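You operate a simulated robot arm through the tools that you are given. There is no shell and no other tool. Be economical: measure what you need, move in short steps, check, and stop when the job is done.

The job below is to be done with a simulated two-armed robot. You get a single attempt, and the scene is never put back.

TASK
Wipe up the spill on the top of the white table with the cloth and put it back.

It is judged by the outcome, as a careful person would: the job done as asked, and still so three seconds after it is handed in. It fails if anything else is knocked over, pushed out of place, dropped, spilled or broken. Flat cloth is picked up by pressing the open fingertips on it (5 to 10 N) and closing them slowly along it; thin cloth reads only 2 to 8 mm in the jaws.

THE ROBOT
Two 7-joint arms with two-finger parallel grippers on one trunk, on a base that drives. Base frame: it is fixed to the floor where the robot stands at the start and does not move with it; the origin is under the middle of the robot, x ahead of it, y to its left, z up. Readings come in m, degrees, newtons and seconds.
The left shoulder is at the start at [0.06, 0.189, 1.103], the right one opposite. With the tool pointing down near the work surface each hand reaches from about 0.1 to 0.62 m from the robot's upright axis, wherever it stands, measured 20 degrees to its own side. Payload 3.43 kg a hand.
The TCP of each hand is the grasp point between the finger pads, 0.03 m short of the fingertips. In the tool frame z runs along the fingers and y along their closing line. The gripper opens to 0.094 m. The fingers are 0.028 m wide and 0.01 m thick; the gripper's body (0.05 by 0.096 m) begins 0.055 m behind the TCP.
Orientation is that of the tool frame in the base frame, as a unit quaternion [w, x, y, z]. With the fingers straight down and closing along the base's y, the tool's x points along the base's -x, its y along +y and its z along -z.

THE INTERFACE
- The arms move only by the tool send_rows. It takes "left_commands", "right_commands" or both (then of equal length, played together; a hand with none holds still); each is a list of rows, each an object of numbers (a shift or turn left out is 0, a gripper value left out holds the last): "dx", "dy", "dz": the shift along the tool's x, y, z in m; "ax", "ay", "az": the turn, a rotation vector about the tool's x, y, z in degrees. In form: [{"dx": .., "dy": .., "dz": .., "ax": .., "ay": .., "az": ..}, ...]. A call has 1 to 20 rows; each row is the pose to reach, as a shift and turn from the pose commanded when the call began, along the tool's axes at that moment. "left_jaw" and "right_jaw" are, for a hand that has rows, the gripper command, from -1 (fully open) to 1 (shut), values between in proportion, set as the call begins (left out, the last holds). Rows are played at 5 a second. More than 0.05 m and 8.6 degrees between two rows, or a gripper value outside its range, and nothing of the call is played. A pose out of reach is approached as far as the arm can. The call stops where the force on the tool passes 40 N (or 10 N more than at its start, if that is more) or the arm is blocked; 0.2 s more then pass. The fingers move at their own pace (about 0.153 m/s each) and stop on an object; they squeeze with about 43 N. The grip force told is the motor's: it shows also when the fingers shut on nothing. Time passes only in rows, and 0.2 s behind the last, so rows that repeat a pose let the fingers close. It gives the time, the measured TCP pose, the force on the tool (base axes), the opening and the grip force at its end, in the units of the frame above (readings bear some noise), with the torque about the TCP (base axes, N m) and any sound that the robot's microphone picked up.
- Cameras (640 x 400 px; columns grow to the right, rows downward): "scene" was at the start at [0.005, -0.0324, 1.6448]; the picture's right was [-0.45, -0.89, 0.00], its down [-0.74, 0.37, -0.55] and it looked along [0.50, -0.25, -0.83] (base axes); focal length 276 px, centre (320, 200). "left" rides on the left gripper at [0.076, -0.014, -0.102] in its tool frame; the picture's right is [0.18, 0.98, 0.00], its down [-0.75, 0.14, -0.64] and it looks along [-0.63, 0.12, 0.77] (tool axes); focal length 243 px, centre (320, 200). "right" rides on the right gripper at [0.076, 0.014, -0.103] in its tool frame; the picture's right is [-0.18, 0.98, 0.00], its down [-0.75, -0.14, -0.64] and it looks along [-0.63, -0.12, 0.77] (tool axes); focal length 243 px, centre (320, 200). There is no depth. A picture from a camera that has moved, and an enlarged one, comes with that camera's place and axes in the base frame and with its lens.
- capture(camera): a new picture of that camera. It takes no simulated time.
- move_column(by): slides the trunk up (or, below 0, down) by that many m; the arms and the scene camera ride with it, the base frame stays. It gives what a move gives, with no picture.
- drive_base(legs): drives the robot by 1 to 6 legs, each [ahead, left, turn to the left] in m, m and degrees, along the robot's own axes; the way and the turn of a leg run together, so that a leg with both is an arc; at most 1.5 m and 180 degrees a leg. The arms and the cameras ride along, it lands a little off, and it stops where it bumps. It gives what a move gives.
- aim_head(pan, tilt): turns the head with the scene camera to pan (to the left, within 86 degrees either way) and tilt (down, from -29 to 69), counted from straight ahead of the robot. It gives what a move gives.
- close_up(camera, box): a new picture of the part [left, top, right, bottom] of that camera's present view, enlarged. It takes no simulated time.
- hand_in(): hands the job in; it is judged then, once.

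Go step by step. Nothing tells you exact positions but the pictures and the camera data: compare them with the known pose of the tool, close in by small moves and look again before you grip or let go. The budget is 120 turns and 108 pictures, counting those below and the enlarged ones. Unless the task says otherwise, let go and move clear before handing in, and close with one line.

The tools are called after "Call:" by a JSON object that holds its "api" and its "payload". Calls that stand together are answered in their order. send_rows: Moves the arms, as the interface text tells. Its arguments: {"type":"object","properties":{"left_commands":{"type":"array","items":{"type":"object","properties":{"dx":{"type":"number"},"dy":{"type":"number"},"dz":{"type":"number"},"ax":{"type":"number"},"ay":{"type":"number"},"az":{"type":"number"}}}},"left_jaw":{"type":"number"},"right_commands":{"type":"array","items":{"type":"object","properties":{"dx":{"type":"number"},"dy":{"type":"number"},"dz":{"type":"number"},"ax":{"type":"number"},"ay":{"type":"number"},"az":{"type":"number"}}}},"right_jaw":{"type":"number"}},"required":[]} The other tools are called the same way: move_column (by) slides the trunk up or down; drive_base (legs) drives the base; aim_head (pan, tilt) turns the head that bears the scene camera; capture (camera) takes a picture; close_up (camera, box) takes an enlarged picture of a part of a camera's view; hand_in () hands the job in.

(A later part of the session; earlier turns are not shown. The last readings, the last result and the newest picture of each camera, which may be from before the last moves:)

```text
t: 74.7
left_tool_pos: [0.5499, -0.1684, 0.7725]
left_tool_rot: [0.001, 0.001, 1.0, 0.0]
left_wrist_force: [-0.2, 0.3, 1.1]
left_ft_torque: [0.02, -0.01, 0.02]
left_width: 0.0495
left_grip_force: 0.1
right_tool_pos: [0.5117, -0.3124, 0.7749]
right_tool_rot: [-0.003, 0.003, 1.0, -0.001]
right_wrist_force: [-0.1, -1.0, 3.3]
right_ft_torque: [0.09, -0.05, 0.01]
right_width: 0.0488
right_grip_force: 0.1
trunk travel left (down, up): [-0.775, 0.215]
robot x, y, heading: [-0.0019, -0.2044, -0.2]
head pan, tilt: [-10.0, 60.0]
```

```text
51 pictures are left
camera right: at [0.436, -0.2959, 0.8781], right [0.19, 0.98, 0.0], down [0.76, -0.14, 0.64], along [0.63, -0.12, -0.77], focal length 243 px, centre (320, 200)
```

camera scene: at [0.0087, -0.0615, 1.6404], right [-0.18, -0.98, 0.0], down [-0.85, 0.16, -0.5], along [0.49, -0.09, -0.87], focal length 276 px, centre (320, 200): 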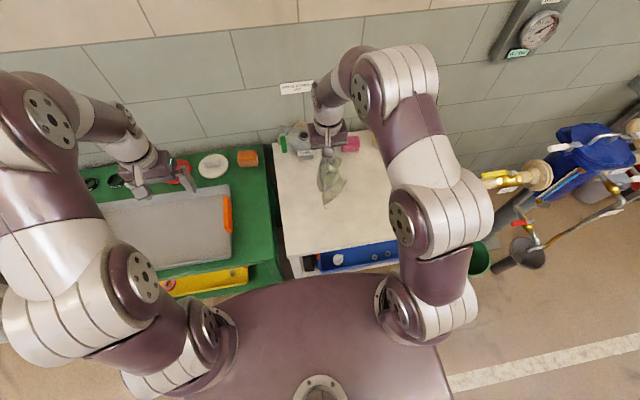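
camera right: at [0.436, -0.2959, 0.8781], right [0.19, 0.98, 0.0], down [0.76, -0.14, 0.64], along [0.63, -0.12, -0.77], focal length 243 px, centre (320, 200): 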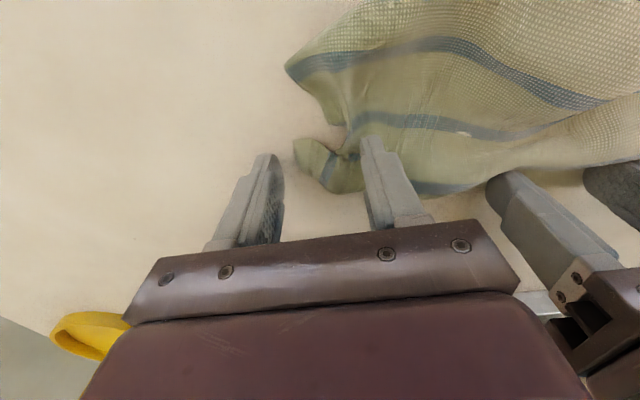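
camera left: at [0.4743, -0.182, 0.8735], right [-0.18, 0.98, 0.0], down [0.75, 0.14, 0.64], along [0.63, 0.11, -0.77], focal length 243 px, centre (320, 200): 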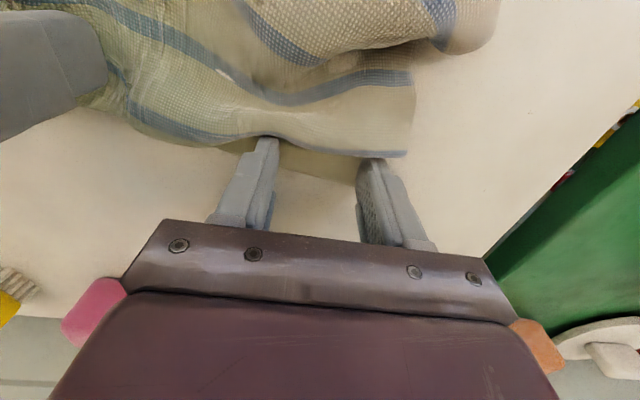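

The left fingers are on the strip that sticks out from beneath, the right ones straddle the corner flap. I press to several newtons and close both slowly.

Call:
{"api": "send_rows", "payload": {"left_commands": [{"dx": -0.003, "dz": 0.003}, {"dx": -0.003, "dz": 0.003}], "right_commands": [{"dz": 0.002}, {"dz": 0.002}], "left_jaw": 0.2, "right_jaw": 0.2}}

Call:
{"api": "send_rows", "payload": {"left_commands": [{"dz": 0.001}, {"dz": 0.001}], "right_commands": [{"dz": 0.001}, {"dz": 0.001}], "left_jaw": 0.5, "right_jaw": 0.5}}

Call:
{"api": "send_rows", "payload": {"left_commands": [{"dz": 0}, {"dz": 0}], "right_commands": [{"dz": 0}, {"dz": 0}], "left_jaw": 0.75, "right_jaw": 0.75}}

Call:
{"api": "send_rows", "payload": {"left_commands": [{"dz": 0}, {"dz": 0}, {"dz": 0}], "right_commands": [{"dz": 0}, {"dz": 0}, {"dz": 0}], "left_jaw": 1, "right_jaw": 1}}

Call:
{"api": "capture", "payload": {"camera": "left"}}

Call:
{"api": "capture", "payload": {"camera": "right"}}

```text
t: 75.3
left_tool_pos: [0.5527, -0.1674, 0.7713]
left_tool_rot: [0.002, 0.002, 1.0, -0.001]
left_wrist_force: [-2.9, -2.6, 18.8]
left_ft_torque: [0.05, 0.14, 0.04]
left_width: 0.0378
left_grip_force: 0.2
right_tool_pos: [0.5109, -0.3126, 0.7743]
right_tool_rot: [-0.001, 0.001, 1.0, -0.001]
right_wrist_force: [2.1, 1.3, 4.2]
right_ft_torque: [0.1, -0.05, 0.03]
right_width: 0.0382
right_grip_force: 0.9
trunk travel left (down, up): [-0.775, 0.215]
robot x, y, heading: [0.0002, -0.2041, -0.3]
head pan, tilt: [-10.0, 60.0]
```

```text
t: 75.9
left_tool_pos: [0.5536, -0.1681, 0.7716]
left_tool_rot: [0.005, 0.003, 1.0, -0.002]
left_wrist_force: [2.9, -0.8, 30.1]
left_ft_torque: [0.11, 0.11, -0.01]
left_width: 0.0216
left_grip_force: 0.1
right_tool_pos: [0.5098, -0.312, 0.7741]
right_tool_rot: [0.0, 0.003, 1.0, -0.002]
right_wrist_force: [2.6, -1.7, 8.9]
right_ft_torque: [0.1, -0.13, -0.02]
right_width: 0.0231
right_grip_force: 0.2
trunk travel left (down, up): [-0.775, 0.215]
robot x, y, heading: [0.0001, -0.2102, -0.5]
head pan, tilt: [-10.0, 60.0]
```

```text
t: 76.5
left_tool_pos: [0.5534, -0.1678, 0.7712]
left_tool_rot: [0.005, 0.003, 1.0, -0.001]
left_wrist_force: [5.0, -0.7, 36.7]
left_ft_torque: [0.06, 0.07, 0.01]
left_width: 0.0125
left_grip_force: 0.5
right_tool_pos: [0.5096, -0.3108, 0.774]
right_tool_rot: [-0.001, 0.002, 1.0, -0.002]
right_wrist_force: [2.1, 0.3, 11.3]
right_ft_torque: [0.12, -0.12, 0.02]
right_width: 0.0124
right_grip_force: 0.7
trunk travel left (down, up): [-0.775, 0.215]
robot x, y, heading: [0.0001, -0.206, -0.3]
head pan, tilt: [-10.0, 60.0]
```

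```text
t: 77.3
left_tool_pos: [0.5511, -0.1678, 0.7722]
left_tool_rot: [0.005, 0.003, 1.0, -0.001]
left_wrist_force: [4.3, -6.0, 37.4]
left_ft_torque: [-0.18, 0.12, 0.03]
left_width: 0.0027
left_grip_force: 37.4
right_tool_pos: [0.5084, -0.3122, 0.775]
right_tool_rot: [-0.001, 0.002, 1.0, -0.001]
right_wrist_force: [-0.2, 6.2, 13.6]
right_ft_torque: [0.26, -0.04, 0.02]
right_width: 0.0026
right_grip_force: 36.9
trunk travel left (down, up): [-0.775, 0.215]
robot x, y, heading: [-0.0008, -0.2084, -0.3]
head pan, tilt: [-10.0, 60.0]
```

```text
50 pictures are left
camera left: at [0.4747, -0.1817, 0.8725], right [-0.18, 0.98, 0.0], down [0.75, 0.14, 0.65], along [0.64, 0.11, -0.76], focal length 243 px, centre (320, 200)
```

left: 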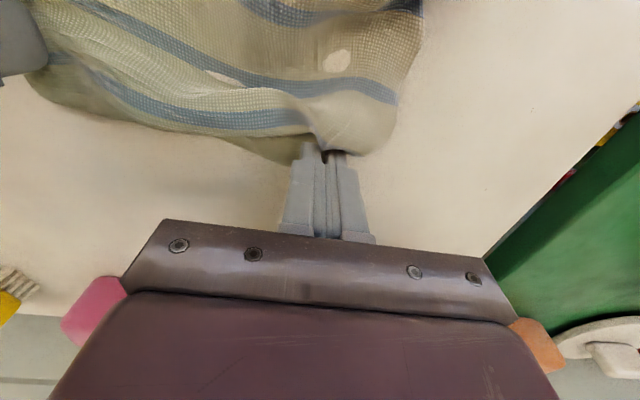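

```text
49 pictures are left
camera right: at [0.4332, -0.2962, 0.8775], right [0.19, 0.98, 0.0], down [0.75, -0.14, 0.64], along [0.63, -0.12, -0.77], focal length 243 px, centre (320, 200)
```

right: 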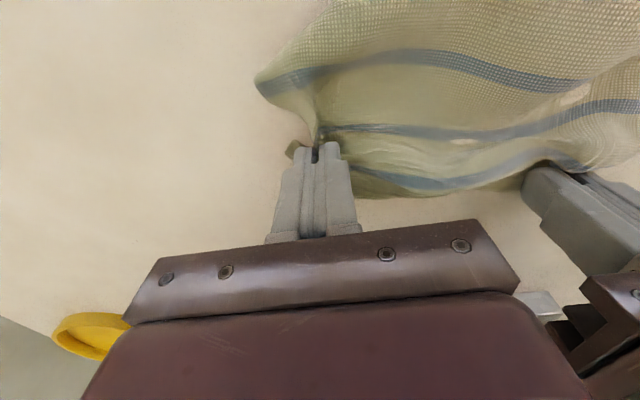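

Both jaws hold cloth (2.6–2.7 mm). I lift both together and look at how it hangs.

Call:
{"api": "send_rows", "payload": {"left_commands": [{"dz": -0.03}, {"dz": -0.06}, {"dz": -0.09}, {"dz": -0.12}, {"dz": -0.15}, {"dz": -0.18}, {"dz": -0.21}, {"dz": -0.23}], "right_commands": [{"dz": -0.03}, {"dx": -0.01, "dz": -0.06}, {"dx": -0.02, "dz": -0.09}, {"dx": -0.03, "dz": -0.12}, {"dx": -0.04, "dz": -0.15}, {"dx": -0.04, "dz": -0.18}, {"dx": -0.04, "dz": -0.21}, {"dx": -0.04, "dz": -0.23}]}}

Call:
{"api": "close_up", "payload": {"camera": "scene", "box": [240, 120, 400, 280]}}

Call:
{"api": "capture", "payload": {"camera": "left"}}

```text
t: 79.1
left_tool_pos: [0.5531, -0.1654, 0.9964]
left_tool_rot: [0.0, 0.003, 1.0, 0.0]
left_wrist_force: [0.4, -0.5, -0.9]
left_ft_torque: [0.02, 0.0, 0.02]
left_width: 0.0026
left_grip_force: 38.0
right_tool_pos: [0.5513, -0.3078, 1.0041]
right_tool_rot: [-0.003, 0.002, 1.0, 0.0]
right_wrist_force: [-0.5, -0.1, 0.6]
right_ft_torque: [0.0, 0.01, -0.04]
right_width: 0.002
right_grip_force: 37.1
trunk travel left (down, up): [-0.775, 0.215]
robot x, y, heading: [-0.0025, -0.2058, -0.4]
head pan, tilt: [-10.0, 60.0]
```

```text
2.50 times, centred on (320, 200) of scene
camera zoom: at [0.0073, -0.2176, 1.6403], right [-0.18, -0.98, 0.0], down [-0.85, 0.15, -0.5], along [0.49, -0.09, -0.87], focal length 690 px, centre (320, 200)
```

zoom: 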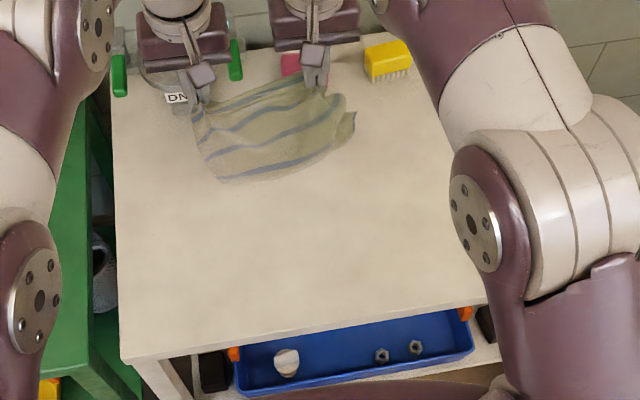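

```text
47 pictures are left
camera left: at [0.4777, -0.1797, 1.0979], right [-0.18, 0.98, 0.0], down [0.75, 0.14, 0.64], along [0.63, 0.12, -0.77], focal length 243 px, centre (320, 200)
```

left: 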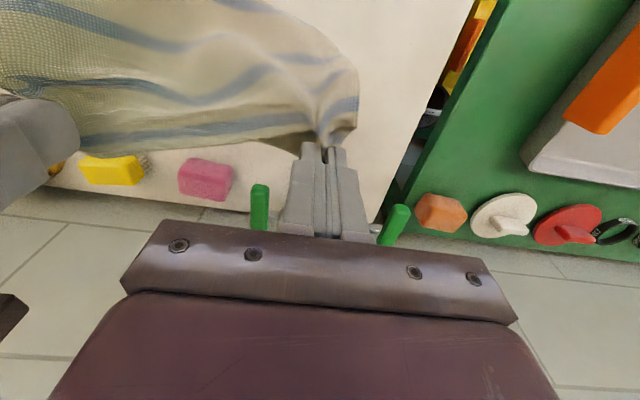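

It hangs nicely as a sheet from both hands. I spread the hands gently and look closer.

Call:
{"api": "send_rows", "payload": {"left_commands": [{"dy": 0.006}, {"dy": 0.012}, {"dy": 0.016}, {"dy": 0.016}], "right_commands": [{"dy": -0.006}, {"dy": -0.012}, {"dy": -0.016}, {"dy": -0.016}]}}

Call:
{"api": "close_up", "payload": {"camera": "scene", "box": [270, 130, 350, 200]}}

```text
t: 80.1
left_tool_pos: [0.5523, -0.1528, 0.997]
left_tool_rot: [0.001, 0.003, 1.0, -0.001]
left_wrist_force: [1.2, -8.7, -0.7]
left_ft_torque: [-0.22, -0.04, 0.13]
left_width: 0.0028
left_grip_force: 36.9
right_tool_pos: [0.5524, -0.3277, 1.0019]
right_tool_rot: [-0.002, 0.002, 1.0, -0.002]
right_wrist_force: [-1.5, 9.4, -0.1]
right_ft_torque: [0.28, 0.04, 0.14]
right_width: 0.0028
right_grip_force: 37.5
trunk travel left (down, up): [-0.775, 0.215]
robot x, y, heading: [0.0009, -0.202, -0.5]
head pan, tilt: [-10.0, 60.0]
```

```text
5.71 times, centred on (310, 165) of scene
camera zoom: at [0.0076, -0.2176, 1.6404], right [-0.18, -0.98, 0.0], down [-0.85, 0.15, -0.5], along [0.49, -0.09, -0.87], focal length 1578 px, centre (377, 400)
```

zoom: 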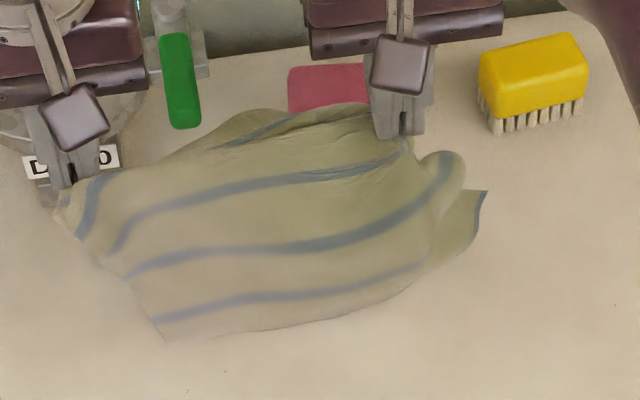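

A good stretch with only a small right flap. Now lay it: bring bottom edge to the front (x≈0.37), then sweep both hands back and down.

Call:
{"api": "send_rows", "payload": {"left_commands": [{"dx": 0.04, "dy": 0.005}, {"dx": 0.08, "dy": 0.01}, {"dx": 0.12, "dy": 0.014}, {"dx": 0.16, "dy": 0.014}, {"dx": 0.16, "dy": 0.014}, {"dx": 0.16, "dy": 0.014, "dz": 0.025}, {"dx": 0.13, "dy": 0.014, "dz": 0.033}, {"dx": 0.1, "dy": 0.014, "dz": 0.047}, {"dx": 0.075, "dy": 0.014, "dz": 0.065}, {"dx": 0.05, "dy": 0.014, "dz": 0.09}, {"dx": 0.03, "dy": 0.014, "dz": 0.115}, {"dx": 0.01, "dy": 0.014, "dz": 0.145}, {"dx": -0.002, "dy": 0.014, "dz": 0.175}, {"dx": -0.01, "dy": 0.014, "dz": 0.2}, {"dx": -0.012, "dy": 0.014, "dz": 0.213}, {"dx": -0.014, "dy": 0.014, "dz": 0.218}], "right_commands": [{"dx": 0.04, "dy": 0.008}, {"dx": 0.08, "dy": 0.014}, {"dx": 0.12, "dy": 0.019}, {"dx": 0.16, "dy": 0.019}, {"dx": 0.16, "dy": 0.019}, {"dx": 0.16, "dy": 0.019, "dz": 0.028}, {"dx": 0.13, "dy": 0.019, "dz": 0.036}, {"dx": 0.1, "dy": 0.019, "dz": 0.05}, {"dx": 0.075, "dy": 0.019, "dz": 0.068}, {"dx": 0.05, "dy": 0.019, "dz": 0.093}, {"dx": 0.03, "dy": 0.019, "dz": 0.118}, {"dx": 0.01, "dy": 0.019, "dz": 0.148}, {"dx": -0.002, "dy": 0.019, "dz": 0.178}, {"dx": -0.01, "dy": 0.019, "dz": 0.203}, {"dx": -0.012, "dy": 0.019, "dz": 0.216}, {"dx": -0.014, "dy": 0.019, "dz": 0.221}]}}

Call:
{"api": "close_up", "payload": {"camera": "scene", "box": [260, 140, 370, 250]}}

```text
t: 83.5
left_tool_pos: [0.5691, -0.1392, 0.7784]
left_tool_rot: [0.0, 0.002, 1.0, 0.0]
left_wrist_force: [1.3, -5.5, -0.2]
left_ft_torque: [-0.17, -0.01, 0.1]
left_width: 0.0025
left_grip_force: 37.3
right_tool_pos: [0.5633, -0.3093, 0.7802]
right_tool_rot: [-0.004, 0.002, 1.0, 0.0]
right_wrist_force: [-0.9, 6.4, 0.3]
right_ft_torque: [0.21, 0.03, 0.12]
right_width: 0.0024
right_grip_force: 37.2
trunk travel left (down, up): [-0.775, 0.215]
robot x, y, heading: [0.0006, -0.2042, -0.1]
head pan, tilt: [-10.0, 60.0]
```

```text
3.64 times, centred on (315, 195) of scene
camera zoom: at [0.0079, -0.2175, 1.6404], right [-0.18, -0.98, 0.0], down [-0.85, 0.15, -0.5], along [0.49, -0.09, -0.87], focal length 1004 px, centre (338, 218)
```

zoom: 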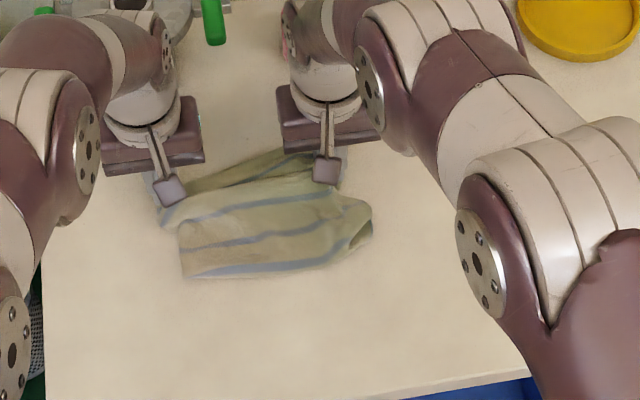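

The grip line turned out to be partly mid-cloth. I release both hands, back off, and look at the state.

Call:
{"api": "send_rows", "payload": {"left_commands": [{"dz": 0.003}, {"dz": 0.003}], "right_commands": [{"dz": 0.004}, {"dz": 0.004}], "left_jaw": 0.5, "right_jaw": 0.5}}

Call:
{"api": "send_rows", "payload": {"left_commands": [{"dz": -0.03}, {"dz": -0.07}, {"dz": -0.11}, {"dy": 0.03, "dz": -0.14}, {"dy": 0.07, "dz": -0.16}, {"dy": 0.11, "dz": -0.18}, {"dy": 0.15, "dz": -0.2}, {"dy": 0.19, "dz": -0.2}], "right_commands": [{"dz": -0.03}, {"dz": -0.07}, {"dz": -0.11}, {"dy": -0.03, "dz": -0.14}, {"dy": -0.07, "dz": -0.15}, {"dy": -0.11, "dz": -0.16}, {"dy": -0.15, "dz": -0.16}, {"dy": -0.19, "dz": -0.16}]}}

Call:
{"api": "close_up", "payload": {"camera": "scene", "box": [270, 150, 350, 210]}}

Call:
{"api": "capture", "payload": {"camera": "right"}}

```text
t: 84.1
left_tool_pos: [0.5695, -0.1377, 0.7755]
left_tool_rot: [0.001, 0.002, 1.0, 0.001]
left_wrist_force: [0.2, 0.3, 0.0]
left_ft_torque: [0.0, 0.03, 0.0]
left_width: 0.0237
left_grip_force: 0.0
right_tool_pos: [0.5636, -0.3097, 0.7772]
right_tool_rot: [-0.002, 0.002, 1.0, 0.0]
right_wrist_force: [-0.6, -0.3, 0.4]
right_ft_torque: [-0.02, -0.02, 0.02]
right_width: 0.0234
right_grip_force: 0.0
trunk travel left (down, up): [-0.775, 0.215]
robot x, y, heading: [-0.0024, -0.2028, -0.1]
head pan, tilt: [-10.0, 60.0]
```

```text
t: 85.9
left_tool_pos: [0.568, 0.0505, 0.9777]
left_tool_rot: [0.0, 0.003, 1.0, 0.0]
left_wrist_force: [0.3, -0.1, -0.9]
left_ft_torque: [-0.03, -0.06, 0.02]
left_width: 0.0236
left_grip_force: 0.1
right_tool_pos: [0.5688, -0.4992, 0.9377]
right_tool_rot: [-0.003, 0.002, 1.0, -0.002]
right_wrist_force: [-0.1, -0.5, 0.7]
right_ft_torque: [-0.02, -0.02, 0.04]
right_width: 0.0236
right_grip_force: 0.1
trunk travel left (down, up): [-0.775, 0.215]
robot x, y, heading: [0.0001, -0.2043, -0.4]
head pan, tilt: [-10.0, 60.0]
```

```text
6.67 times, centred on (310, 180) of scene
camera zoom: at [0.0084, -0.2174, 1.6404], right [-0.18, -0.98, 0.0], down [-0.85, 0.15, -0.5], along [0.49, -0.09, -0.87], focal length 1841 px, centre (387, 333)
```

zoom: 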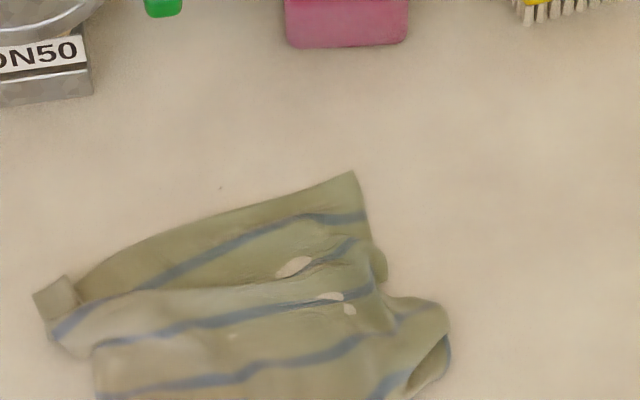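

```text
43 pictures are left
camera right: at [0.4939, -0.4841, 1.0406], right [0.19, 0.98, 0.0], down [0.76, -0.14, 0.64], along [0.63, -0.12, -0.77], focal length 243 px, centre (320, 200)
```

right: 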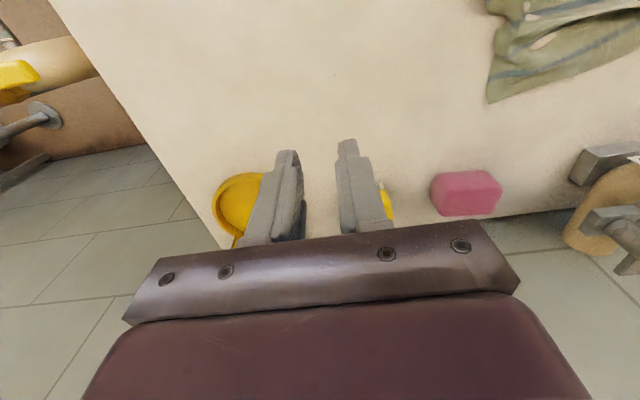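

The cloth opened up; let me see all of it.

Call:
{"api": "close_up", "payload": {"camera": "scene", "box": [260, 160, 360, 230]}}

```text
5.71 times, centred on (310, 195) of scene
camera zoom: at [0.0084, -0.2174, 1.6404], right [-0.18, -0.98, 0.0], down [-0.85, 0.15, -0.5], along [0.49, -0.09, -0.87], focal length 1578 px, centre (377, 229)
```

zoom: 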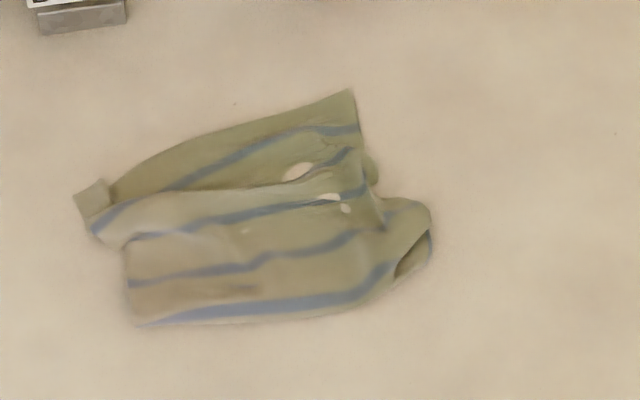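

Now all stripes show, with rucks between; the front edge sits near x 0.475. I'll grip both front corners and pull them toward me to x≈0.37 to flatten it.

Call:
{"api": "send_rows", "payload": {"left_commands": [{"dx": 0.015, "dy": -0.04}, {"dx": 0.03, "dy": -0.08}, {"dx": 0.045, "dy": -0.12}, {"dx": 0.06, "dy": -0.16}, {"dx": 0.075, "dy": -0.2}, {"dx": 0.081, "dy": -0.219, "dz": 0.03}, {"dx": 0.081, "dy": -0.219, "dz": 0.07}, {"dx": 0.081, "dy": -0.219, "dz": 0.11}, {"dx": 0.081, "dy": -0.219, "dz": 0.15}, {"dx": 0.081, "dy": -0.219, "dz": 0.178}], "right_commands": [{"dx": 0.015, "dy": 0.035}, {"dx": 0.03, "dy": 0.07}, {"dx": 0.045, "dy": 0.105}, {"dx": 0.06, "dy": 0.14}, {"dx": 0.075, "dy": 0.17}, {"dx": 0.082, "dy": 0.184, "dz": 0.03}, {"dx": 0.082, "dy": 0.184, "dz": 0.06}, {"dx": 0.082, "dy": 0.184, "dz": 0.09}, {"dx": 0.082, "dy": 0.184, "dz": 0.12}, {"dx": 0.082, "dy": 0.184, "dz": 0.138}], "left_jaw": -0.05, "right_jaw": -0.05}}

Call:
{"api": "capture", "payload": {"camera": "left"}}

Call:
{"api": "capture", "payload": {"camera": "right"}}

```text
t: 88.1
left_tool_pos: [0.4855, -0.1649, 0.7984]
left_tool_rot: [0.001, 0.003, 1.0, 0.001]
left_wrist_force: [1.1, 0.4, 1.1]
left_ft_torque: [-0.03, 0.03, 0.0]
left_width: 0.049
left_grip_force: 0.0
right_tool_pos: [0.4831, -0.3176, 0.798]
right_tool_rot: [-0.002, 0.003, 1.0, -0.001]
right_wrist_force: [-0.2, -0.4, 0.7]
right_ft_torque: [0.02, 0.0, -0.01]
right_width: 0.0494
right_grip_force: 0.0
trunk travel left (down, up): [-0.775, 0.215]
robot x, y, heading: [-0.0, -0.2074, -0.3]
head pan, tilt: [-10.0, 60.0]
```

```text
41 pictures are left
camera left: at [0.409, -0.1786, 0.8992], right [-0.18, 0.98, 0.0], down [0.75, 0.14, 0.64], along [0.63, 0.11, -0.77], focal length 243 px, centre (320, 200)
```

left: 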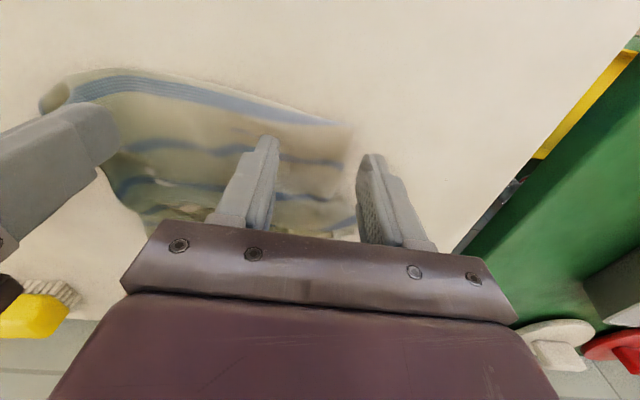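

```text
40 pictures are left
camera right: at [0.4088, -0.3006, 0.9016], right [0.19, 0.98, 0.0], down [0.76, -0.14, 0.64], along [0.63, -0.12, -0.77], focal length 243 px, centre (320, 200)
```

right: 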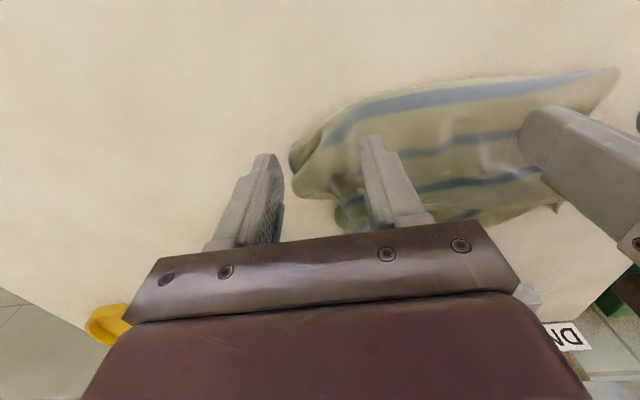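

Adjusting inward slightly so both fingers of each hand are on cloth, then pressing and closing.

Call:
{"api": "send_rows", "payload": {"left_commands": [{"dx": 0.002, "dy": -0.014}, {"dx": 0.002, "dy": -0.014, "dz": 0.015}, {"dx": 0.002, "dy": -0.014, "dz": 0.022}, {"dx": 0.002, "dy": -0.014, "dz": 0.026}, {"dx": 0.002, "dy": -0.014, "dz": 0.028}], "right_commands": [{"dx": 0.002, "dy": 0.019}, {"dx": 0.002, "dy": 0.019, "dz": 0.015}, {"dx": 0.002, "dy": 0.019, "dz": 0.022}, {"dx": 0.002, "dy": 0.019, "dz": 0.026}, {"dx": 0.002, "dy": 0.019, "dz": 0.028}]}}

Call:
{"api": "send_rows", "payload": {"left_commands": [{"dz": 0}, {"dz": 0}], "right_commands": [{"dz": 0}, {"dz": 0}], "left_jaw": 0.3, "right_jaw": 0.3}}

Call:
{"api": "send_rows", "payload": {"left_commands": [{"dz": 0}, {"dz": 0}], "right_commands": [{"dz": 0}, {"dz": 0}], "left_jaw": 0.65, "right_jaw": 0.65}}

Call:
{"api": "send_rows", "payload": {"left_commands": [{"dz": 0}, {"dz": 0}, {"dz": 0}], "right_commands": [{"dz": 0}, {"dz": 0}, {"dz": 0}], "left_jaw": 1, "right_jaw": 1}}

Call:
{"api": "capture", "payload": {"camera": "left"}}

Call:
{"api": "capture", "payload": {"camera": "right"}}

```text
t: 89.3
left_tool_pos: [0.4845, -0.181, 0.7714]
left_tool_rot: [0.003, 0.002, 1.0, -0.001]
left_wrist_force: [0.8, 2.9, 23.7]
left_ft_torque: [0.32, 0.01, 0.0]
left_width: 0.0491
left_grip_force: 0.0
right_tool_pos: [0.4812, -0.2971, 0.7721]
right_tool_rot: [0.0, 0.001, 1.0, -0.001]
right_wrist_force: [2.9, -1.5, 12.1]
right_ft_torque: [-0.18, -0.11, 0.0]
right_width: 0.0497
right_grip_force: 0.3
trunk travel left (down, up): [-0.775, 0.215]
robot x, y, heading: [0.0002, -0.2077, 0.0]
head pan, tilt: [-10.0, 60.0]
```

```text
t: 89.9
left_tool_pos: [0.4836, -0.1824, 0.7721]
left_tool_rot: [0.004, 0.003, 1.0, -0.001]
left_wrist_force: [2.5, -2.8, 28.7]
left_ft_torque: [0.04, -0.06, 0.0]
left_width: 0.0306
left_grip_force: 0.1
right_tool_pos: [0.4795, -0.297, 0.7719]
right_tool_rot: [0.0, 0.001, 1.0, -0.001]
right_wrist_force: [3.0, 2.0, 15.8]
right_ft_torque: [-0.13, -0.13, 0.03]
right_width: 0.0309
right_grip_force: 0.1
trunk travel left (down, up): [-0.775, 0.215]
robot x, y, heading: [0.0026, -0.204, -0.3]
head pan, tilt: [-10.0, 60.0]
```

```text
t: 90.5
left_tool_pos: [0.4817, -0.1821, 0.7716]
left_tool_rot: [0.004, 0.002, 1.0, -0.001]
left_wrist_force: [2.1, -9.1, 33.6]
left_ft_torque: [-0.2, -0.03, -0.01]
left_width: 0.0164
left_grip_force: 0.1
right_tool_pos: [0.4789, -0.297, 0.7725]
right_tool_rot: [-0.001, 0.002, 1.0, 0.0]
right_wrist_force: [0.6, 7.4, 17.3]
right_ft_torque: [0.11, -0.11, 0.03]
right_width: 0.0166
right_grip_force: 0.1
trunk travel left (down, up): [-0.775, 0.215]
robot x, y, heading: [-0.0021, -0.2013, -0.2]
head pan, tilt: [-10.0, 60.0]
```

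```text
t: 91.1
left_tool_pos: [0.4866, -0.1858, 0.7727]
left_tool_rot: [0.007, 0.003, 1.0, -0.003]
left_wrist_force: [1.3, -23.4, 8.6]
left_ft_torque: [-0.74, 0.0, 0.18]
left_width: 0.0079
left_grip_force: 41.7
right_tool_pos: [0.4837, -0.2936, 0.7736]
right_tool_rot: [0.003, 0.001, 1.0, -0.001]
right_wrist_force: [-5.2, 24.3, 21.6]
right_ft_torque: [0.75, 0.17, 0.05]
right_width: 0.0029
right_grip_force: 38.1
trunk travel left (down, up): [-0.775, 0.215]
robot x, y, heading: [-0.0005, -0.206, -0.3]
head pan, tilt: [-10.0, 60.0]
stopped in row 2 (right hand): the force on the tool passed its limit at 41 N (the readings are from after the stop); the commanded pose is now the measured one
```

```text
39 pictures are left
camera left: at [0.4085, -0.1976, 0.8733], right [-0.18, 0.98, -0.01], down [0.75, 0.14, 0.65], along [0.64, 0.11, -0.76], focal length 243 px, centre (320, 200)
```

left: 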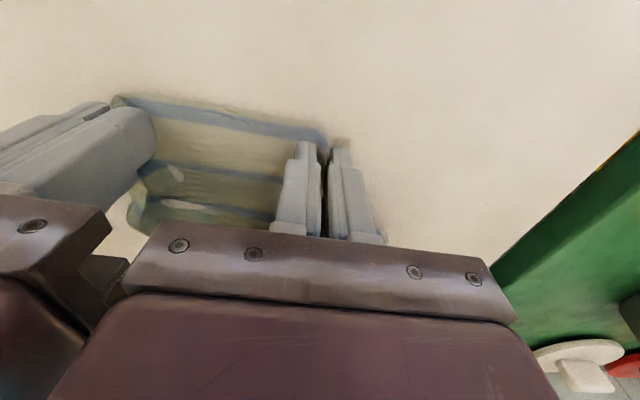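

```text
38 pictures are left
camera right: at [0.4074, -0.2782, 0.8757], right [0.19, 0.98, 0.0], down [0.75, -0.14, 0.65], along [0.63, -0.12, -0.76], focal length 243 px, centre (320, 200)
```

right: 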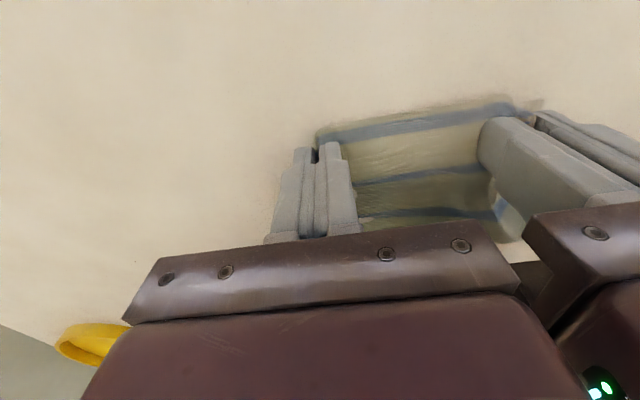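

Both hands hold the front hem. I relax the tension, lift, and check how it hangs from this edge.

Call:
{"api": "send_rows", "payload": {"left_commands": [{"dy": -0.003, "dz": -0.005}, {"dy": -0.005, "dz": -0.02}, {"dy": -0.005, "dz": -0.05}, {"dy": -0.005, "dz": -0.08}, {"dy": -0.005, "dz": -0.11}, {"dy": -0.005, "dz": -0.14}, {"dy": -0.005, "dz": -0.17}, {"dy": -0.005, "dz": -0.2}, {"dy": -0.005, "dz": -0.23}, {"dy": -0.005, "dz": -0.23}], "right_commands": [{"dy": 0.003, "dz": -0.005}, {"dy": 0.005, "dz": -0.02}, {"dy": 0.005, "dz": -0.05}, {"dy": 0.005, "dz": -0.08}, {"dy": 0.005, "dz": -0.11}, {"dy": 0.005, "dz": -0.14}, {"dy": 0.005, "dz": -0.17}, {"dy": 0.005, "dz": -0.2}, {"dy": 0.005, "dz": -0.23}, {"dy": 0.005, "dz": -0.23}]}}

Call:
{"api": "close_up", "payload": {"camera": "scene", "box": [260, 130, 360, 230]}}

Call:
{"api": "capture", "payload": {"camera": "left"}}

```text
t: 93.3
left_tool_pos: [0.4817, -0.1876, 1.001]
left_tool_rot: [0.002, 0.002, 1.0, -0.002]
left_wrist_force: [1.5, -11.5, -0.2]
left_ft_torque: [-0.33, -0.04, 0.14]
left_width: 0.0032
left_grip_force: 38.2
right_tool_pos: [0.4837, -0.2913, 0.9992]
right_tool_rot: [-0.002, 0.001, 1.0, 0.0]
right_wrist_force: [-0.6, 10.2, 0.1]
right_ft_torque: [0.33, 0.08, 0.02]
right_width: 0.0023
right_grip_force: 37.5
trunk travel left (down, up): [-0.775, 0.215]
robot x, y, heading: [0.0042, -0.2036, -0.0]
head pan, tilt: [-10.0, 60.0]
```

```text
4.00 times, centred on (310, 180) of scene
camera zoom: at [0.0087, -0.2176, 1.6403], right [-0.18, -0.98, 0.0], down [-0.85, 0.15, -0.5], along [0.49, -0.09, -0.87], focal length 1104 px, centre (360, 280)
```

zoom: 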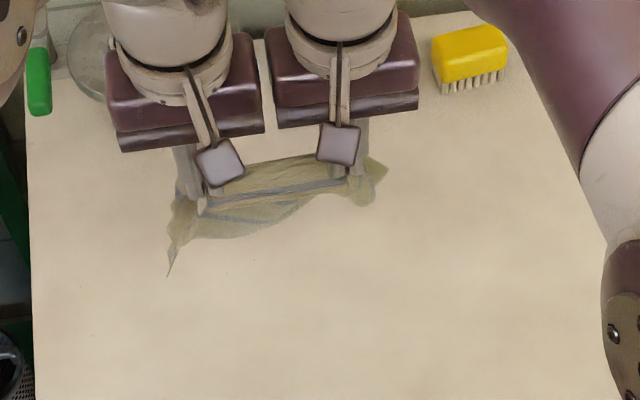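

```text
36 pictures are left
camera left: at [0.4054, -0.2018, 1.1028], right [-0.18, 0.98, 0.0], down [0.75, 0.14, 0.65], along [0.64, 0.11, -0.76], focal length 243 px, centre (320, 200)
```

left: 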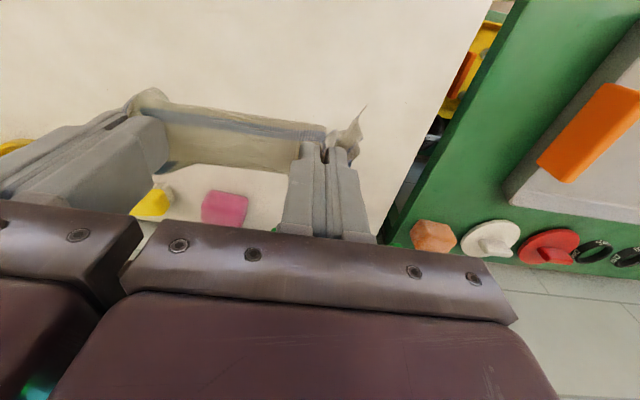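

It hangs from a fold near the front hem. I lay it again: back edge down at x≈0.58, sweep toward the robot, then finish with a small backward move so the hem falls out forward.

Call:
{"api": "send_rows", "payload": {"left_commands": [{"dx": -0.03, "dy": 0.01}, {"dx": -0.06, "dy": 0.02}, {"dx": -0.09, "dy": 0.02}, {"dx": -0.09, "dy": 0.02, "dz": 0.03}, {"dx": -0.09, "dy": 0.02, "dz": 0.06}, {"dx": -0.055, "dy": 0.02, "dz": 0.07}, {"dx": -0.02, "dy": 0.02, "dz": 0.09}, {"dx": 0.015, "dy": 0.02, "dz": 0.115}, {"dx": 0.045, "dy": 0.02, "dz": 0.145}, {"dx": 0.07, "dy": 0.02, "dz": 0.17}, {"dx": 0.085, "dy": 0.02, "dz": 0.182}, {"dx": 0.08, "dy": 0.02, "dz": 0.2}, {"dx": 0.072, "dy": 0.02, "dz": 0.215}, {"dx": 0.065, "dy": 0.02, "dz": 0.225}], "right_commands": [{"dx": -0.03, "dy": 0.01}, {"dx": -0.06, "dy": 0.02}, {"dx": -0.09, "dy": 0.02}, {"dx": -0.09, "dy": 0.02, "dz": 0.03}, {"dx": -0.09, "dy": 0.02, "dz": 0.06}, {"dx": -0.055, "dy": 0.02, "dz": 0.07}, {"dx": -0.02, "dy": 0.02, "dz": 0.09}, {"dx": 0.015, "dy": 0.02, "dz": 0.115}, {"dx": 0.045, "dy": 0.02, "dz": 0.145}, {"dx": 0.07, "dy": 0.02, "dz": 0.17}, {"dx": 0.085, "dy": 0.02, "dz": 0.182}, {"dx": 0.08, "dy": 0.02, "dz": 0.2}, {"dx": 0.072, "dy": 0.02, "dz": 0.215}, {"dx": 0.065, "dy": 0.02, "dz": 0.223}]}}

Call:
{"api": "close_up", "payload": {"camera": "scene", "box": [260, 150, 360, 250]}}

```text
t: 96.3
left_tool_pos: [0.4216, -0.1661, 0.7751]
left_tool_rot: [0.004, 0.003, 1.0, -0.002]
left_wrist_force: [0.6, -20.0, 8.0]
left_ft_torque: [-0.6, -0.09, 0.2]
left_width: 0.0032
left_grip_force: 37.8
right_tool_pos: [0.4166, -0.27, 0.7782]
right_tool_rot: [-0.001, 0.002, 1.0, 0.0]
right_wrist_force: [-1.1, 19.5, 2.1]
right_ft_torque: [0.63, 0.1, 0.04]
right_width: 0.0024
right_grip_force: 37.0
trunk travel left (down, up): [-0.775, 0.215]
robot x, y, heading: [0.0019, -0.2076, -0.3]
head pan, tilt: [-10.0, 60.0]
```

```text
4.00 times, centred on (310, 200) of scene
camera zoom: at [0.006, -0.2174, 1.6407], right [-0.18, -0.98, 0.0], down [-0.85, 0.15, -0.5], along [0.49, -0.09, -0.87], focal length 1104 px, centre (360, 200)
```

zoom: 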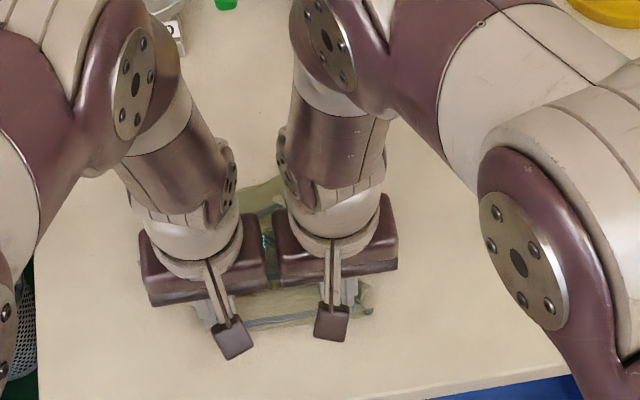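

Relaxing the tension, releasing and moving clear to look.

Call:
{"api": "send_rows", "payload": {"left_commands": [{"dy": -0.004}, {"dy": -0.006}], "right_commands": [{"dy": 0.004}, {"dy": 0.006}]}}

Call:
{"api": "send_rows", "payload": {"left_commands": [{"dz": 0}, {"dz": 0}], "right_commands": [{"dz": 0}, {"dz": 0}], "left_jaw": 0.6, "right_jaw": 0.6}}

Call:
{"api": "send_rows", "payload": {"left_commands": [{"dz": -0.03}, {"dz": -0.07}, {"dz": -0.11}, {"dy": 0.03, "dz": -0.14}, {"dy": 0.07, "dz": -0.16}, {"dy": 0.11, "dz": -0.18}, {"dy": 0.15, "dz": -0.2}, {"dy": 0.19, "dz": -0.2}, {"dy": 0.21, "dz": -0.2}], "right_commands": [{"dz": -0.03}, {"dz": -0.07}, {"dz": -0.11}, {"dy": -0.03, "dz": -0.14}, {"dy": -0.07, "dz": -0.15}, {"dy": -0.11, "dz": -0.16}, {"dy": -0.15, "dz": -0.16}, {"dy": -0.19, "dz": -0.16}, {"dy": -0.21, "dz": -0.16}]}}

Call:
{"api": "close_up", "payload": {"camera": "scene", "box": [260, 160, 360, 230]}}

```text
t: 97.1
left_tool_pos: [0.4189, -0.1709, 0.7745]
left_tool_rot: [0.002, 0.001, 1.0, -0.001]
left_wrist_force: [-1.9, 5.4, 15.5]
left_ft_torque: [-0.3, -0.17, -0.14]
left_width: 0.0033
left_grip_force: 37.7
right_tool_pos: [0.4156, -0.267, 0.7767]
right_tool_rot: [-0.003, 0.003, 1.0, -0.002]
right_wrist_force: [1.6, -3.6, 1.5]
right_ft_torque: [0.34, 0.1, 0.04]
right_width: 0.0023
right_grip_force: 36.5
trunk travel left (down, up): [-0.775, 0.215]
robot x, y, heading: [0.0004, -0.2011, -0.1]
head pan, tilt: [-10.0, 60.0]
stopped in row 2 (left hand): the force on the tool passed its limit at 42 N (the readings are from after the stop); the commanded pose is now the measured one
```

```text
t: 97.7
left_tool_pos: [0.4184, -0.1704, 0.7729]
left_tool_rot: [0.001, 0.001, 1.0, -0.001]
left_wrist_force: [-0.5, 3.1, 2.8]
left_ft_torque: [-0.28, 0.02, -0.07]
left_width: 0.0184
left_grip_force: 0.0
right_tool_pos: [0.417, -0.2671, 0.7764]
right_tool_rot: [-0.004, 0.002, 1.0, -0.002]
right_wrist_force: [-0.3, -2.7, 0.8]
right_ft_torque: [0.3, 0.01, 0.08]
right_width: 0.0188
right_grip_force: 0.1
trunk travel left (down, up): [-0.775, 0.215]
robot x, y, heading: [-0.0013, -0.2024, -0.4]
head pan, tilt: [-10.0, 60.0]
```

```text
t: 98.2
left_tool_pos: [0.4162, -0.1701, 0.8282]
left_tool_rot: [0.001, 0.001, 1.0, 0.0]
left_wrist_force: [-0.1, 2.7, 0.6]
left_ft_torque: [-0.25, 0.05, -0.06]
left_width: 0.0189
left_grip_force: 0.1
right_tool_pos: [0.4154, -0.2667, 0.8309]
right_tool_rot: [-0.007, 0.003, 1.0, -0.003]
right_wrist_force: [-0.5, -3.4, -0.4]
right_ft_torque: [0.21, -0.01, 0.07]
right_width: 0.0183
right_grip_force: 0.1
trunk travel left (down, up): [-0.775, 0.215]
robot x, y, heading: [-0.0015, -0.208, -0.6]
head pan, tilt: [-10.0, 60.0]
stopped in row 2 (right hand): the force on the tool passed its limit at 46 N (the readings are from after the stop); the commanded pose is now the measured one
```

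```text
5.71 times, centred on (310, 195) of scene
camera zoom: at [0.0058, -0.2175, 1.6403], right [-0.18, -0.98, 0.0], down [-0.85, 0.15, -0.5], along [0.49, -0.09, -0.87], focal length 1578 px, centre (377, 229)
```

zoom: 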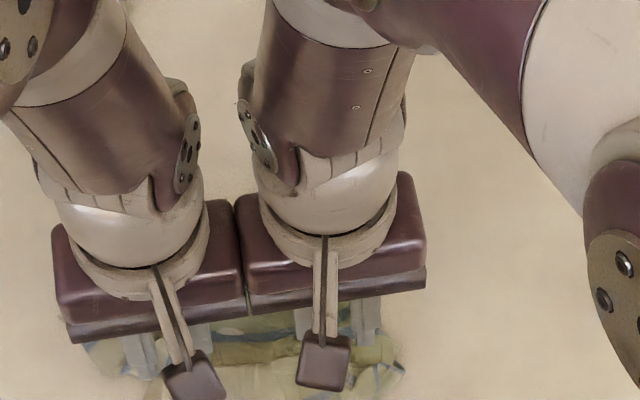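

The gripper bodies are touching each other; I separate them sideways first, then rise.

Call:
{"api": "send_rows", "payload": {"right_commands": [{"dy": -0.01}, {"dy": -0.03, "dz": -0.01}, {"dy": -0.06, "dz": -0.04}, {"dy": -0.1, "dz": -0.06}, {"dy": -0.14, "dz": -0.08}, {"dy": -0.18, "dz": -0.09}], "left_commands": [{"dy": 0.0}, {"dy": 0.01, "dz": -0.02}, {"dy": 0.04, "dz": -0.06}, {"dy": 0.08, "dz": -0.08}, {"dy": 0.12, "dz": -0.1}, {"dy": 0.16, "dz": -0.12}]}}

Call:
{"api": "close_up", "payload": {"camera": "scene", "box": [260, 160, 360, 230]}}

```text
t: 99.7
left_tool_pos: [0.4174, -0.0113, 0.9509]
left_tool_rot: [0.0, -0.001, 1.0, 0.001]
left_wrist_force: [0.4, -0.6, -0.1]
left_ft_torque: [0.01, 0.01, 0.01]
left_width: 0.0188
left_grip_force: 0.1
right_tool_pos: [0.4141, -0.448, 0.9173]
right_tool_rot: [-0.007, 0.002, 1.0, -0.003]
right_wrist_force: [-0.1, -0.4, -0.4]
right_ft_torque: [0.02, 0.01, 0.02]
right_width: 0.0188
right_grip_force: 0.1
trunk travel left (down, up): [-0.775, 0.215]
robot x, y, heading: [0.0005, -0.2066, -0.5]
head pan, tilt: [-10.0, 60.0]
```

```text
5.71 times, centred on (310, 195) of scene
camera zoom: at [0.0067, -0.2176, 1.6403], right [-0.18, -0.98, 0.0], down [-0.85, 0.15, -0.5], along [0.49, -0.09, -0.87], focal length 1578 px, centre (377, 229)
```

zoom: 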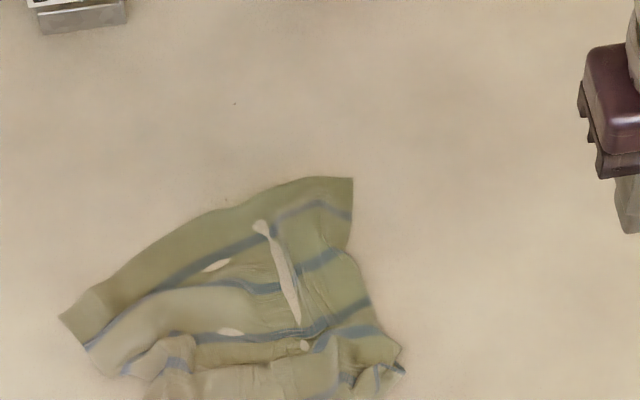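

Call:
{"api": "close_up", "payload": {"camera": "scene", "box": [260, 175, 360, 255]}}

```text
5.00 times, centred on (310, 215) of scene
camera zoom: at [0.0067, -0.2176, 1.6403], right [-0.18, -0.98, 0.0], down [-0.85, 0.15, -0.5], along [0.49, -0.09, -0.87], focal length 1380 px, centre (370, 125)
```

zoom: 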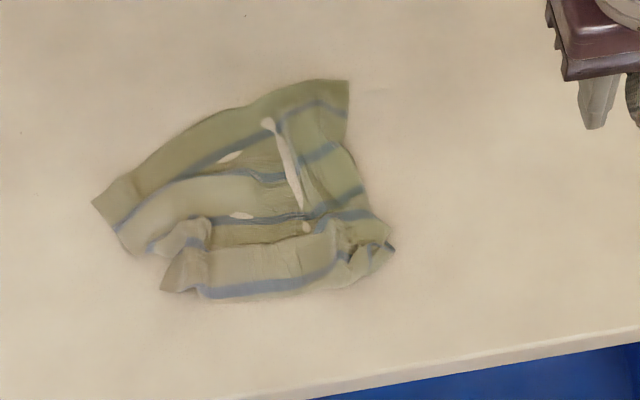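

The cloth is now centred at about (0.475, -0.21), matching its original place, but still wrinkled. I'll stretch it diagonally: left hand takes the back-left corner, right hand the front-right one.

Call:
{"api": "send_rows", "payload": {"left_commands": [{"dx": -0.015, "dy": -0.03}, {"dx": -0.03, "dy": -0.06}, {"dx": -0.045, "dy": -0.09}, {"dx": -0.065, "dy": -0.124}, {"dx": -0.065, "dy": -0.124, "dz": 0.04}, {"dx": -0.065, "dy": -0.124, "dz": 0.08}, {"dx": -0.065, "dy": -0.124, "dz": 0.12}, {"dx": -0.065, "dy": -0.124, "dz": 0.15}, {"dx": -0.065, "dy": -0.124, "dz": 0.17}, {"dx": -0.065, "dy": -0.124, "dz": 0.176}, {"dx": -0.065, "dy": -0.124, "dz": 0.179}], "right_commands": [{"dx": 0.002, "dy": 0.04}, {"dx": 0.002, "dy": 0.08}, {"dx": 0.002, "dy": 0.12}, {"dx": 0.002, "dy": 0.156}, {"dx": 0.002, "dy": 0.156, "dz": 0.03}, {"dx": 0.002, "dy": 0.156, "dz": 0.06}, {"dx": 0.002, "dy": 0.156, "dz": 0.09}, {"dx": 0.002, "dy": 0.156, "dz": 0.12}, {"dx": 0.002, "dy": 0.156, "dz": 0.132}, {"dx": 0.002, "dy": 0.156, "dz": 0.14}, {"dx": 0.002, "dy": 0.156, "dz": 0.143}], "left_jaw": 0.0, "right_jaw": 0.0}}

Call:
{"api": "capture", "payload": {"camera": "left"}}

Call:
{"api": "capture", "payload": {"camera": "right"}}

```text
t: 102.0
left_tool_pos: [0.4828, -0.1352, 0.7715]
left_tool_rot: [0.004, 0.0, 1.0, -0.001]
left_wrist_force: [-2.9, 0.8, 35.1]
left_ft_torque: [-0.67, 0.35, -0.09]
left_width: 0.0467
left_grip_force: 0.0
right_tool_pos: [0.4092, -0.2922, 0.7782]
right_tool_rot: [-0.005, 0.002, 1.0, -0.003]
right_wrist_force: [-0.8, 0.6, 0.6]
right_ft_torque: [-0.01, 0.01, -0.01]
right_width: 0.0469
right_grip_force: 0.0
trunk travel left (down, up): [-0.775, 0.215]
robot x, y, heading: [-0.002, -0.207, 0.1]
head pan, tilt: [-10.0, 60.0]
```

```text
31 pictures are left
camera left: at [0.4063, -0.1489, 0.8727], right [-0.18, 0.98, 0.0], down [0.75, 0.14, 0.65], along [0.64, 0.12, -0.76], focal length 243 px, centre (320, 200)
```

left: 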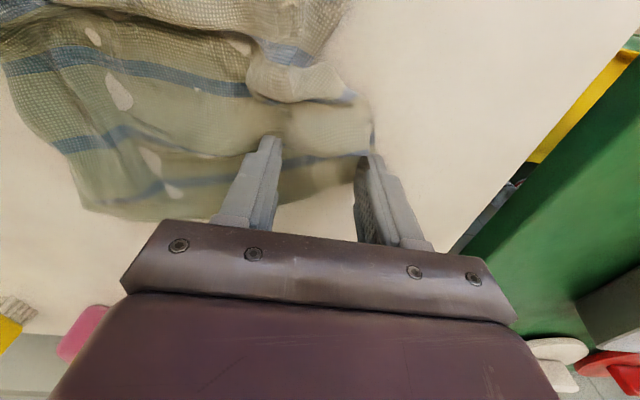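

```text
30 pictures are left
camera right: at [0.3353, -0.2758, 0.8826], right [0.19, 0.98, -0.01], down [0.76, -0.14, 0.63], along [0.62, -0.13, -0.77], focal length 243 px, centre (320, 200)
```

right: 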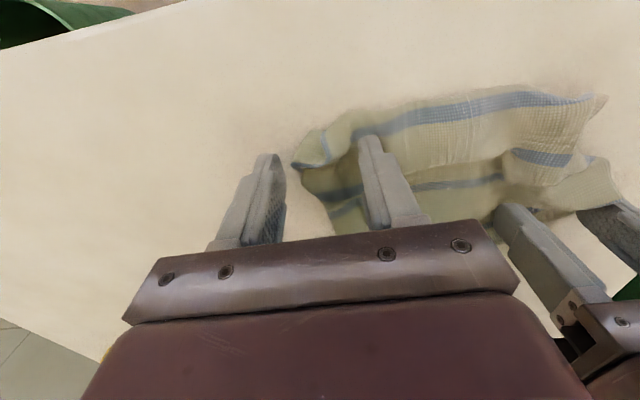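

Both are well placed on the corners. Balancing pressures and closing slowly.

Call:
{"api": "send_rows", "payload": {"left_commands": [{"dz": -0.002}, {"dz": -0.002}], "right_commands": [{"dz": 0.003}, {"dz": 0.004}], "left_jaw": 0.25, "right_jaw": 0.25}}

Call:
{"api": "send_rows", "payload": {"left_commands": [{"dz": 0}, {"dz": 0}], "right_commands": [{"dz": 0.001}, {"dz": 0.001}], "left_jaw": 0.6, "right_jaw": 0.6}}

Call:
{"api": "send_rows", "payload": {"left_commands": [{"dz": 0}, {"dz": 0}, {"dz": 0}], "right_commands": [{"dz": 0}, {"dz": 0}, {"dz": 0}], "left_jaw": 1, "right_jaw": 1}}

Call:
{"api": "capture", "payload": {"camera": "left"}}

Call:
{"api": "capture", "payload": {"camera": "right"}}

```text
t: 102.7
left_tool_pos: [0.4833, -0.1342, 0.7729]
left_tool_rot: [0.002, 0.0, 1.0, 0.0]
left_wrist_force: [3.1, 4.8, 27.5]
left_ft_torque: [-0.28, 0.1, 0.05]
left_width: 0.033
left_grip_force: 0.0
right_tool_pos: [0.4102, -0.2917, 0.7743]
right_tool_rot: [-0.006, 0.003, 1.0, -0.003]
right_wrist_force: [-0.3, 0.1, 1.1]
right_ft_torque: [-0.01, -0.02, -0.04]
right_width: 0.0351
right_grip_force: 0.0
trunk travel left (down, up): [-0.775, 0.215]
robot x, y, heading: [0.0002, -0.2052, -0.2]
head pan, tilt: [-10.0, 60.0]
```

```text
t: 103.2
left_tool_pos: [0.4806, -0.1342, 0.7715]
left_tool_rot: [0.001, 0.001, 1.0, 0.0]
left_wrist_force: [1.4, 3.8, 27.7]
left_ft_torque: [-0.22, 0.15, 0.01]
left_width: 0.017
left_grip_force: 0.0
right_tool_pos: [0.4107, -0.2912, 0.7742]
right_tool_rot: [-0.006, 0.002, 1.0, -0.003]
right_wrist_force: [-1.0, -0.2, 0.7]
right_ft_torque: [0.03, -0.02, 0.0]
right_width: 0.019
right_grip_force: 0.2
trunk travel left (down, up): [-0.775, 0.215]
robot x, y, heading: [-0.0011, -0.204, -0.2]
head pan, tilt: [-10.0, 60.0]
```

```text
t: 104.0
left_tool_pos: [0.4827, -0.1348, 0.7707]
left_tool_rot: [0.001, 0.001, 1.0, 0.0]
left_wrist_force: [0.8, -4.6, 27.2]
left_ft_torque: [-0.37, 0.23, 0.02]
left_width: 0.0085
left_grip_force: 42.2
right_tool_pos: [0.4101, -0.2918, 0.7736]
right_tool_rot: [-0.006, 0.002, 1.0, -0.003]
right_wrist_force: [0.7, 1.5, 3.7]
right_ft_torque: [0.02, 0.01, -0.07]
right_width: 0.0044
right_grip_force: 39.0
trunk travel left (down, up): [-0.775, 0.215]
robot x, y, heading: [0.0013, -0.2043, -0.3]
head pan, tilt: [-10.0, 60.0]
```

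```text
29 pictures are left
camera left: at [0.4051, -0.149, 0.8732], right [-0.18, 0.98, 0.0], down [0.75, 0.14, 0.64], along [0.63, 0.12, -0.76], focal length 243 px, centre (320, 200)
```

left: 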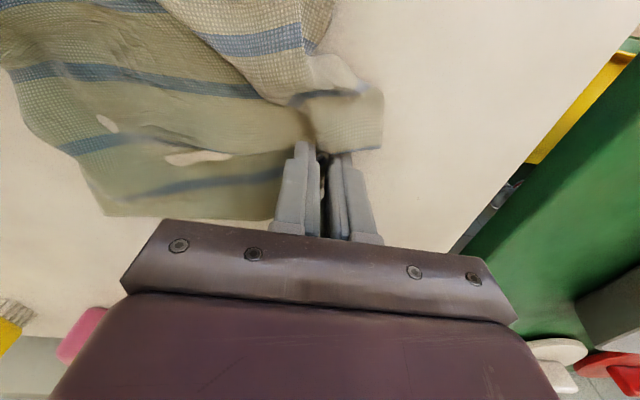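

```text
28 pictures are left
camera right: at [0.3362, -0.276, 0.8772], right [0.19, 0.98, -0.01], down [0.76, -0.14, 0.63], along [0.62, -0.13, -0.77], focal length 243 px, centre (320, 200)
```

right: 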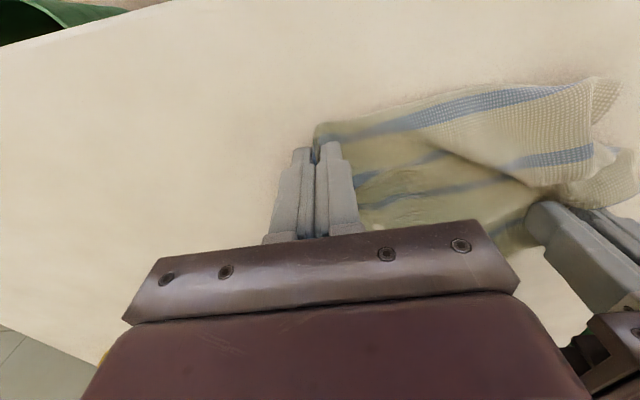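

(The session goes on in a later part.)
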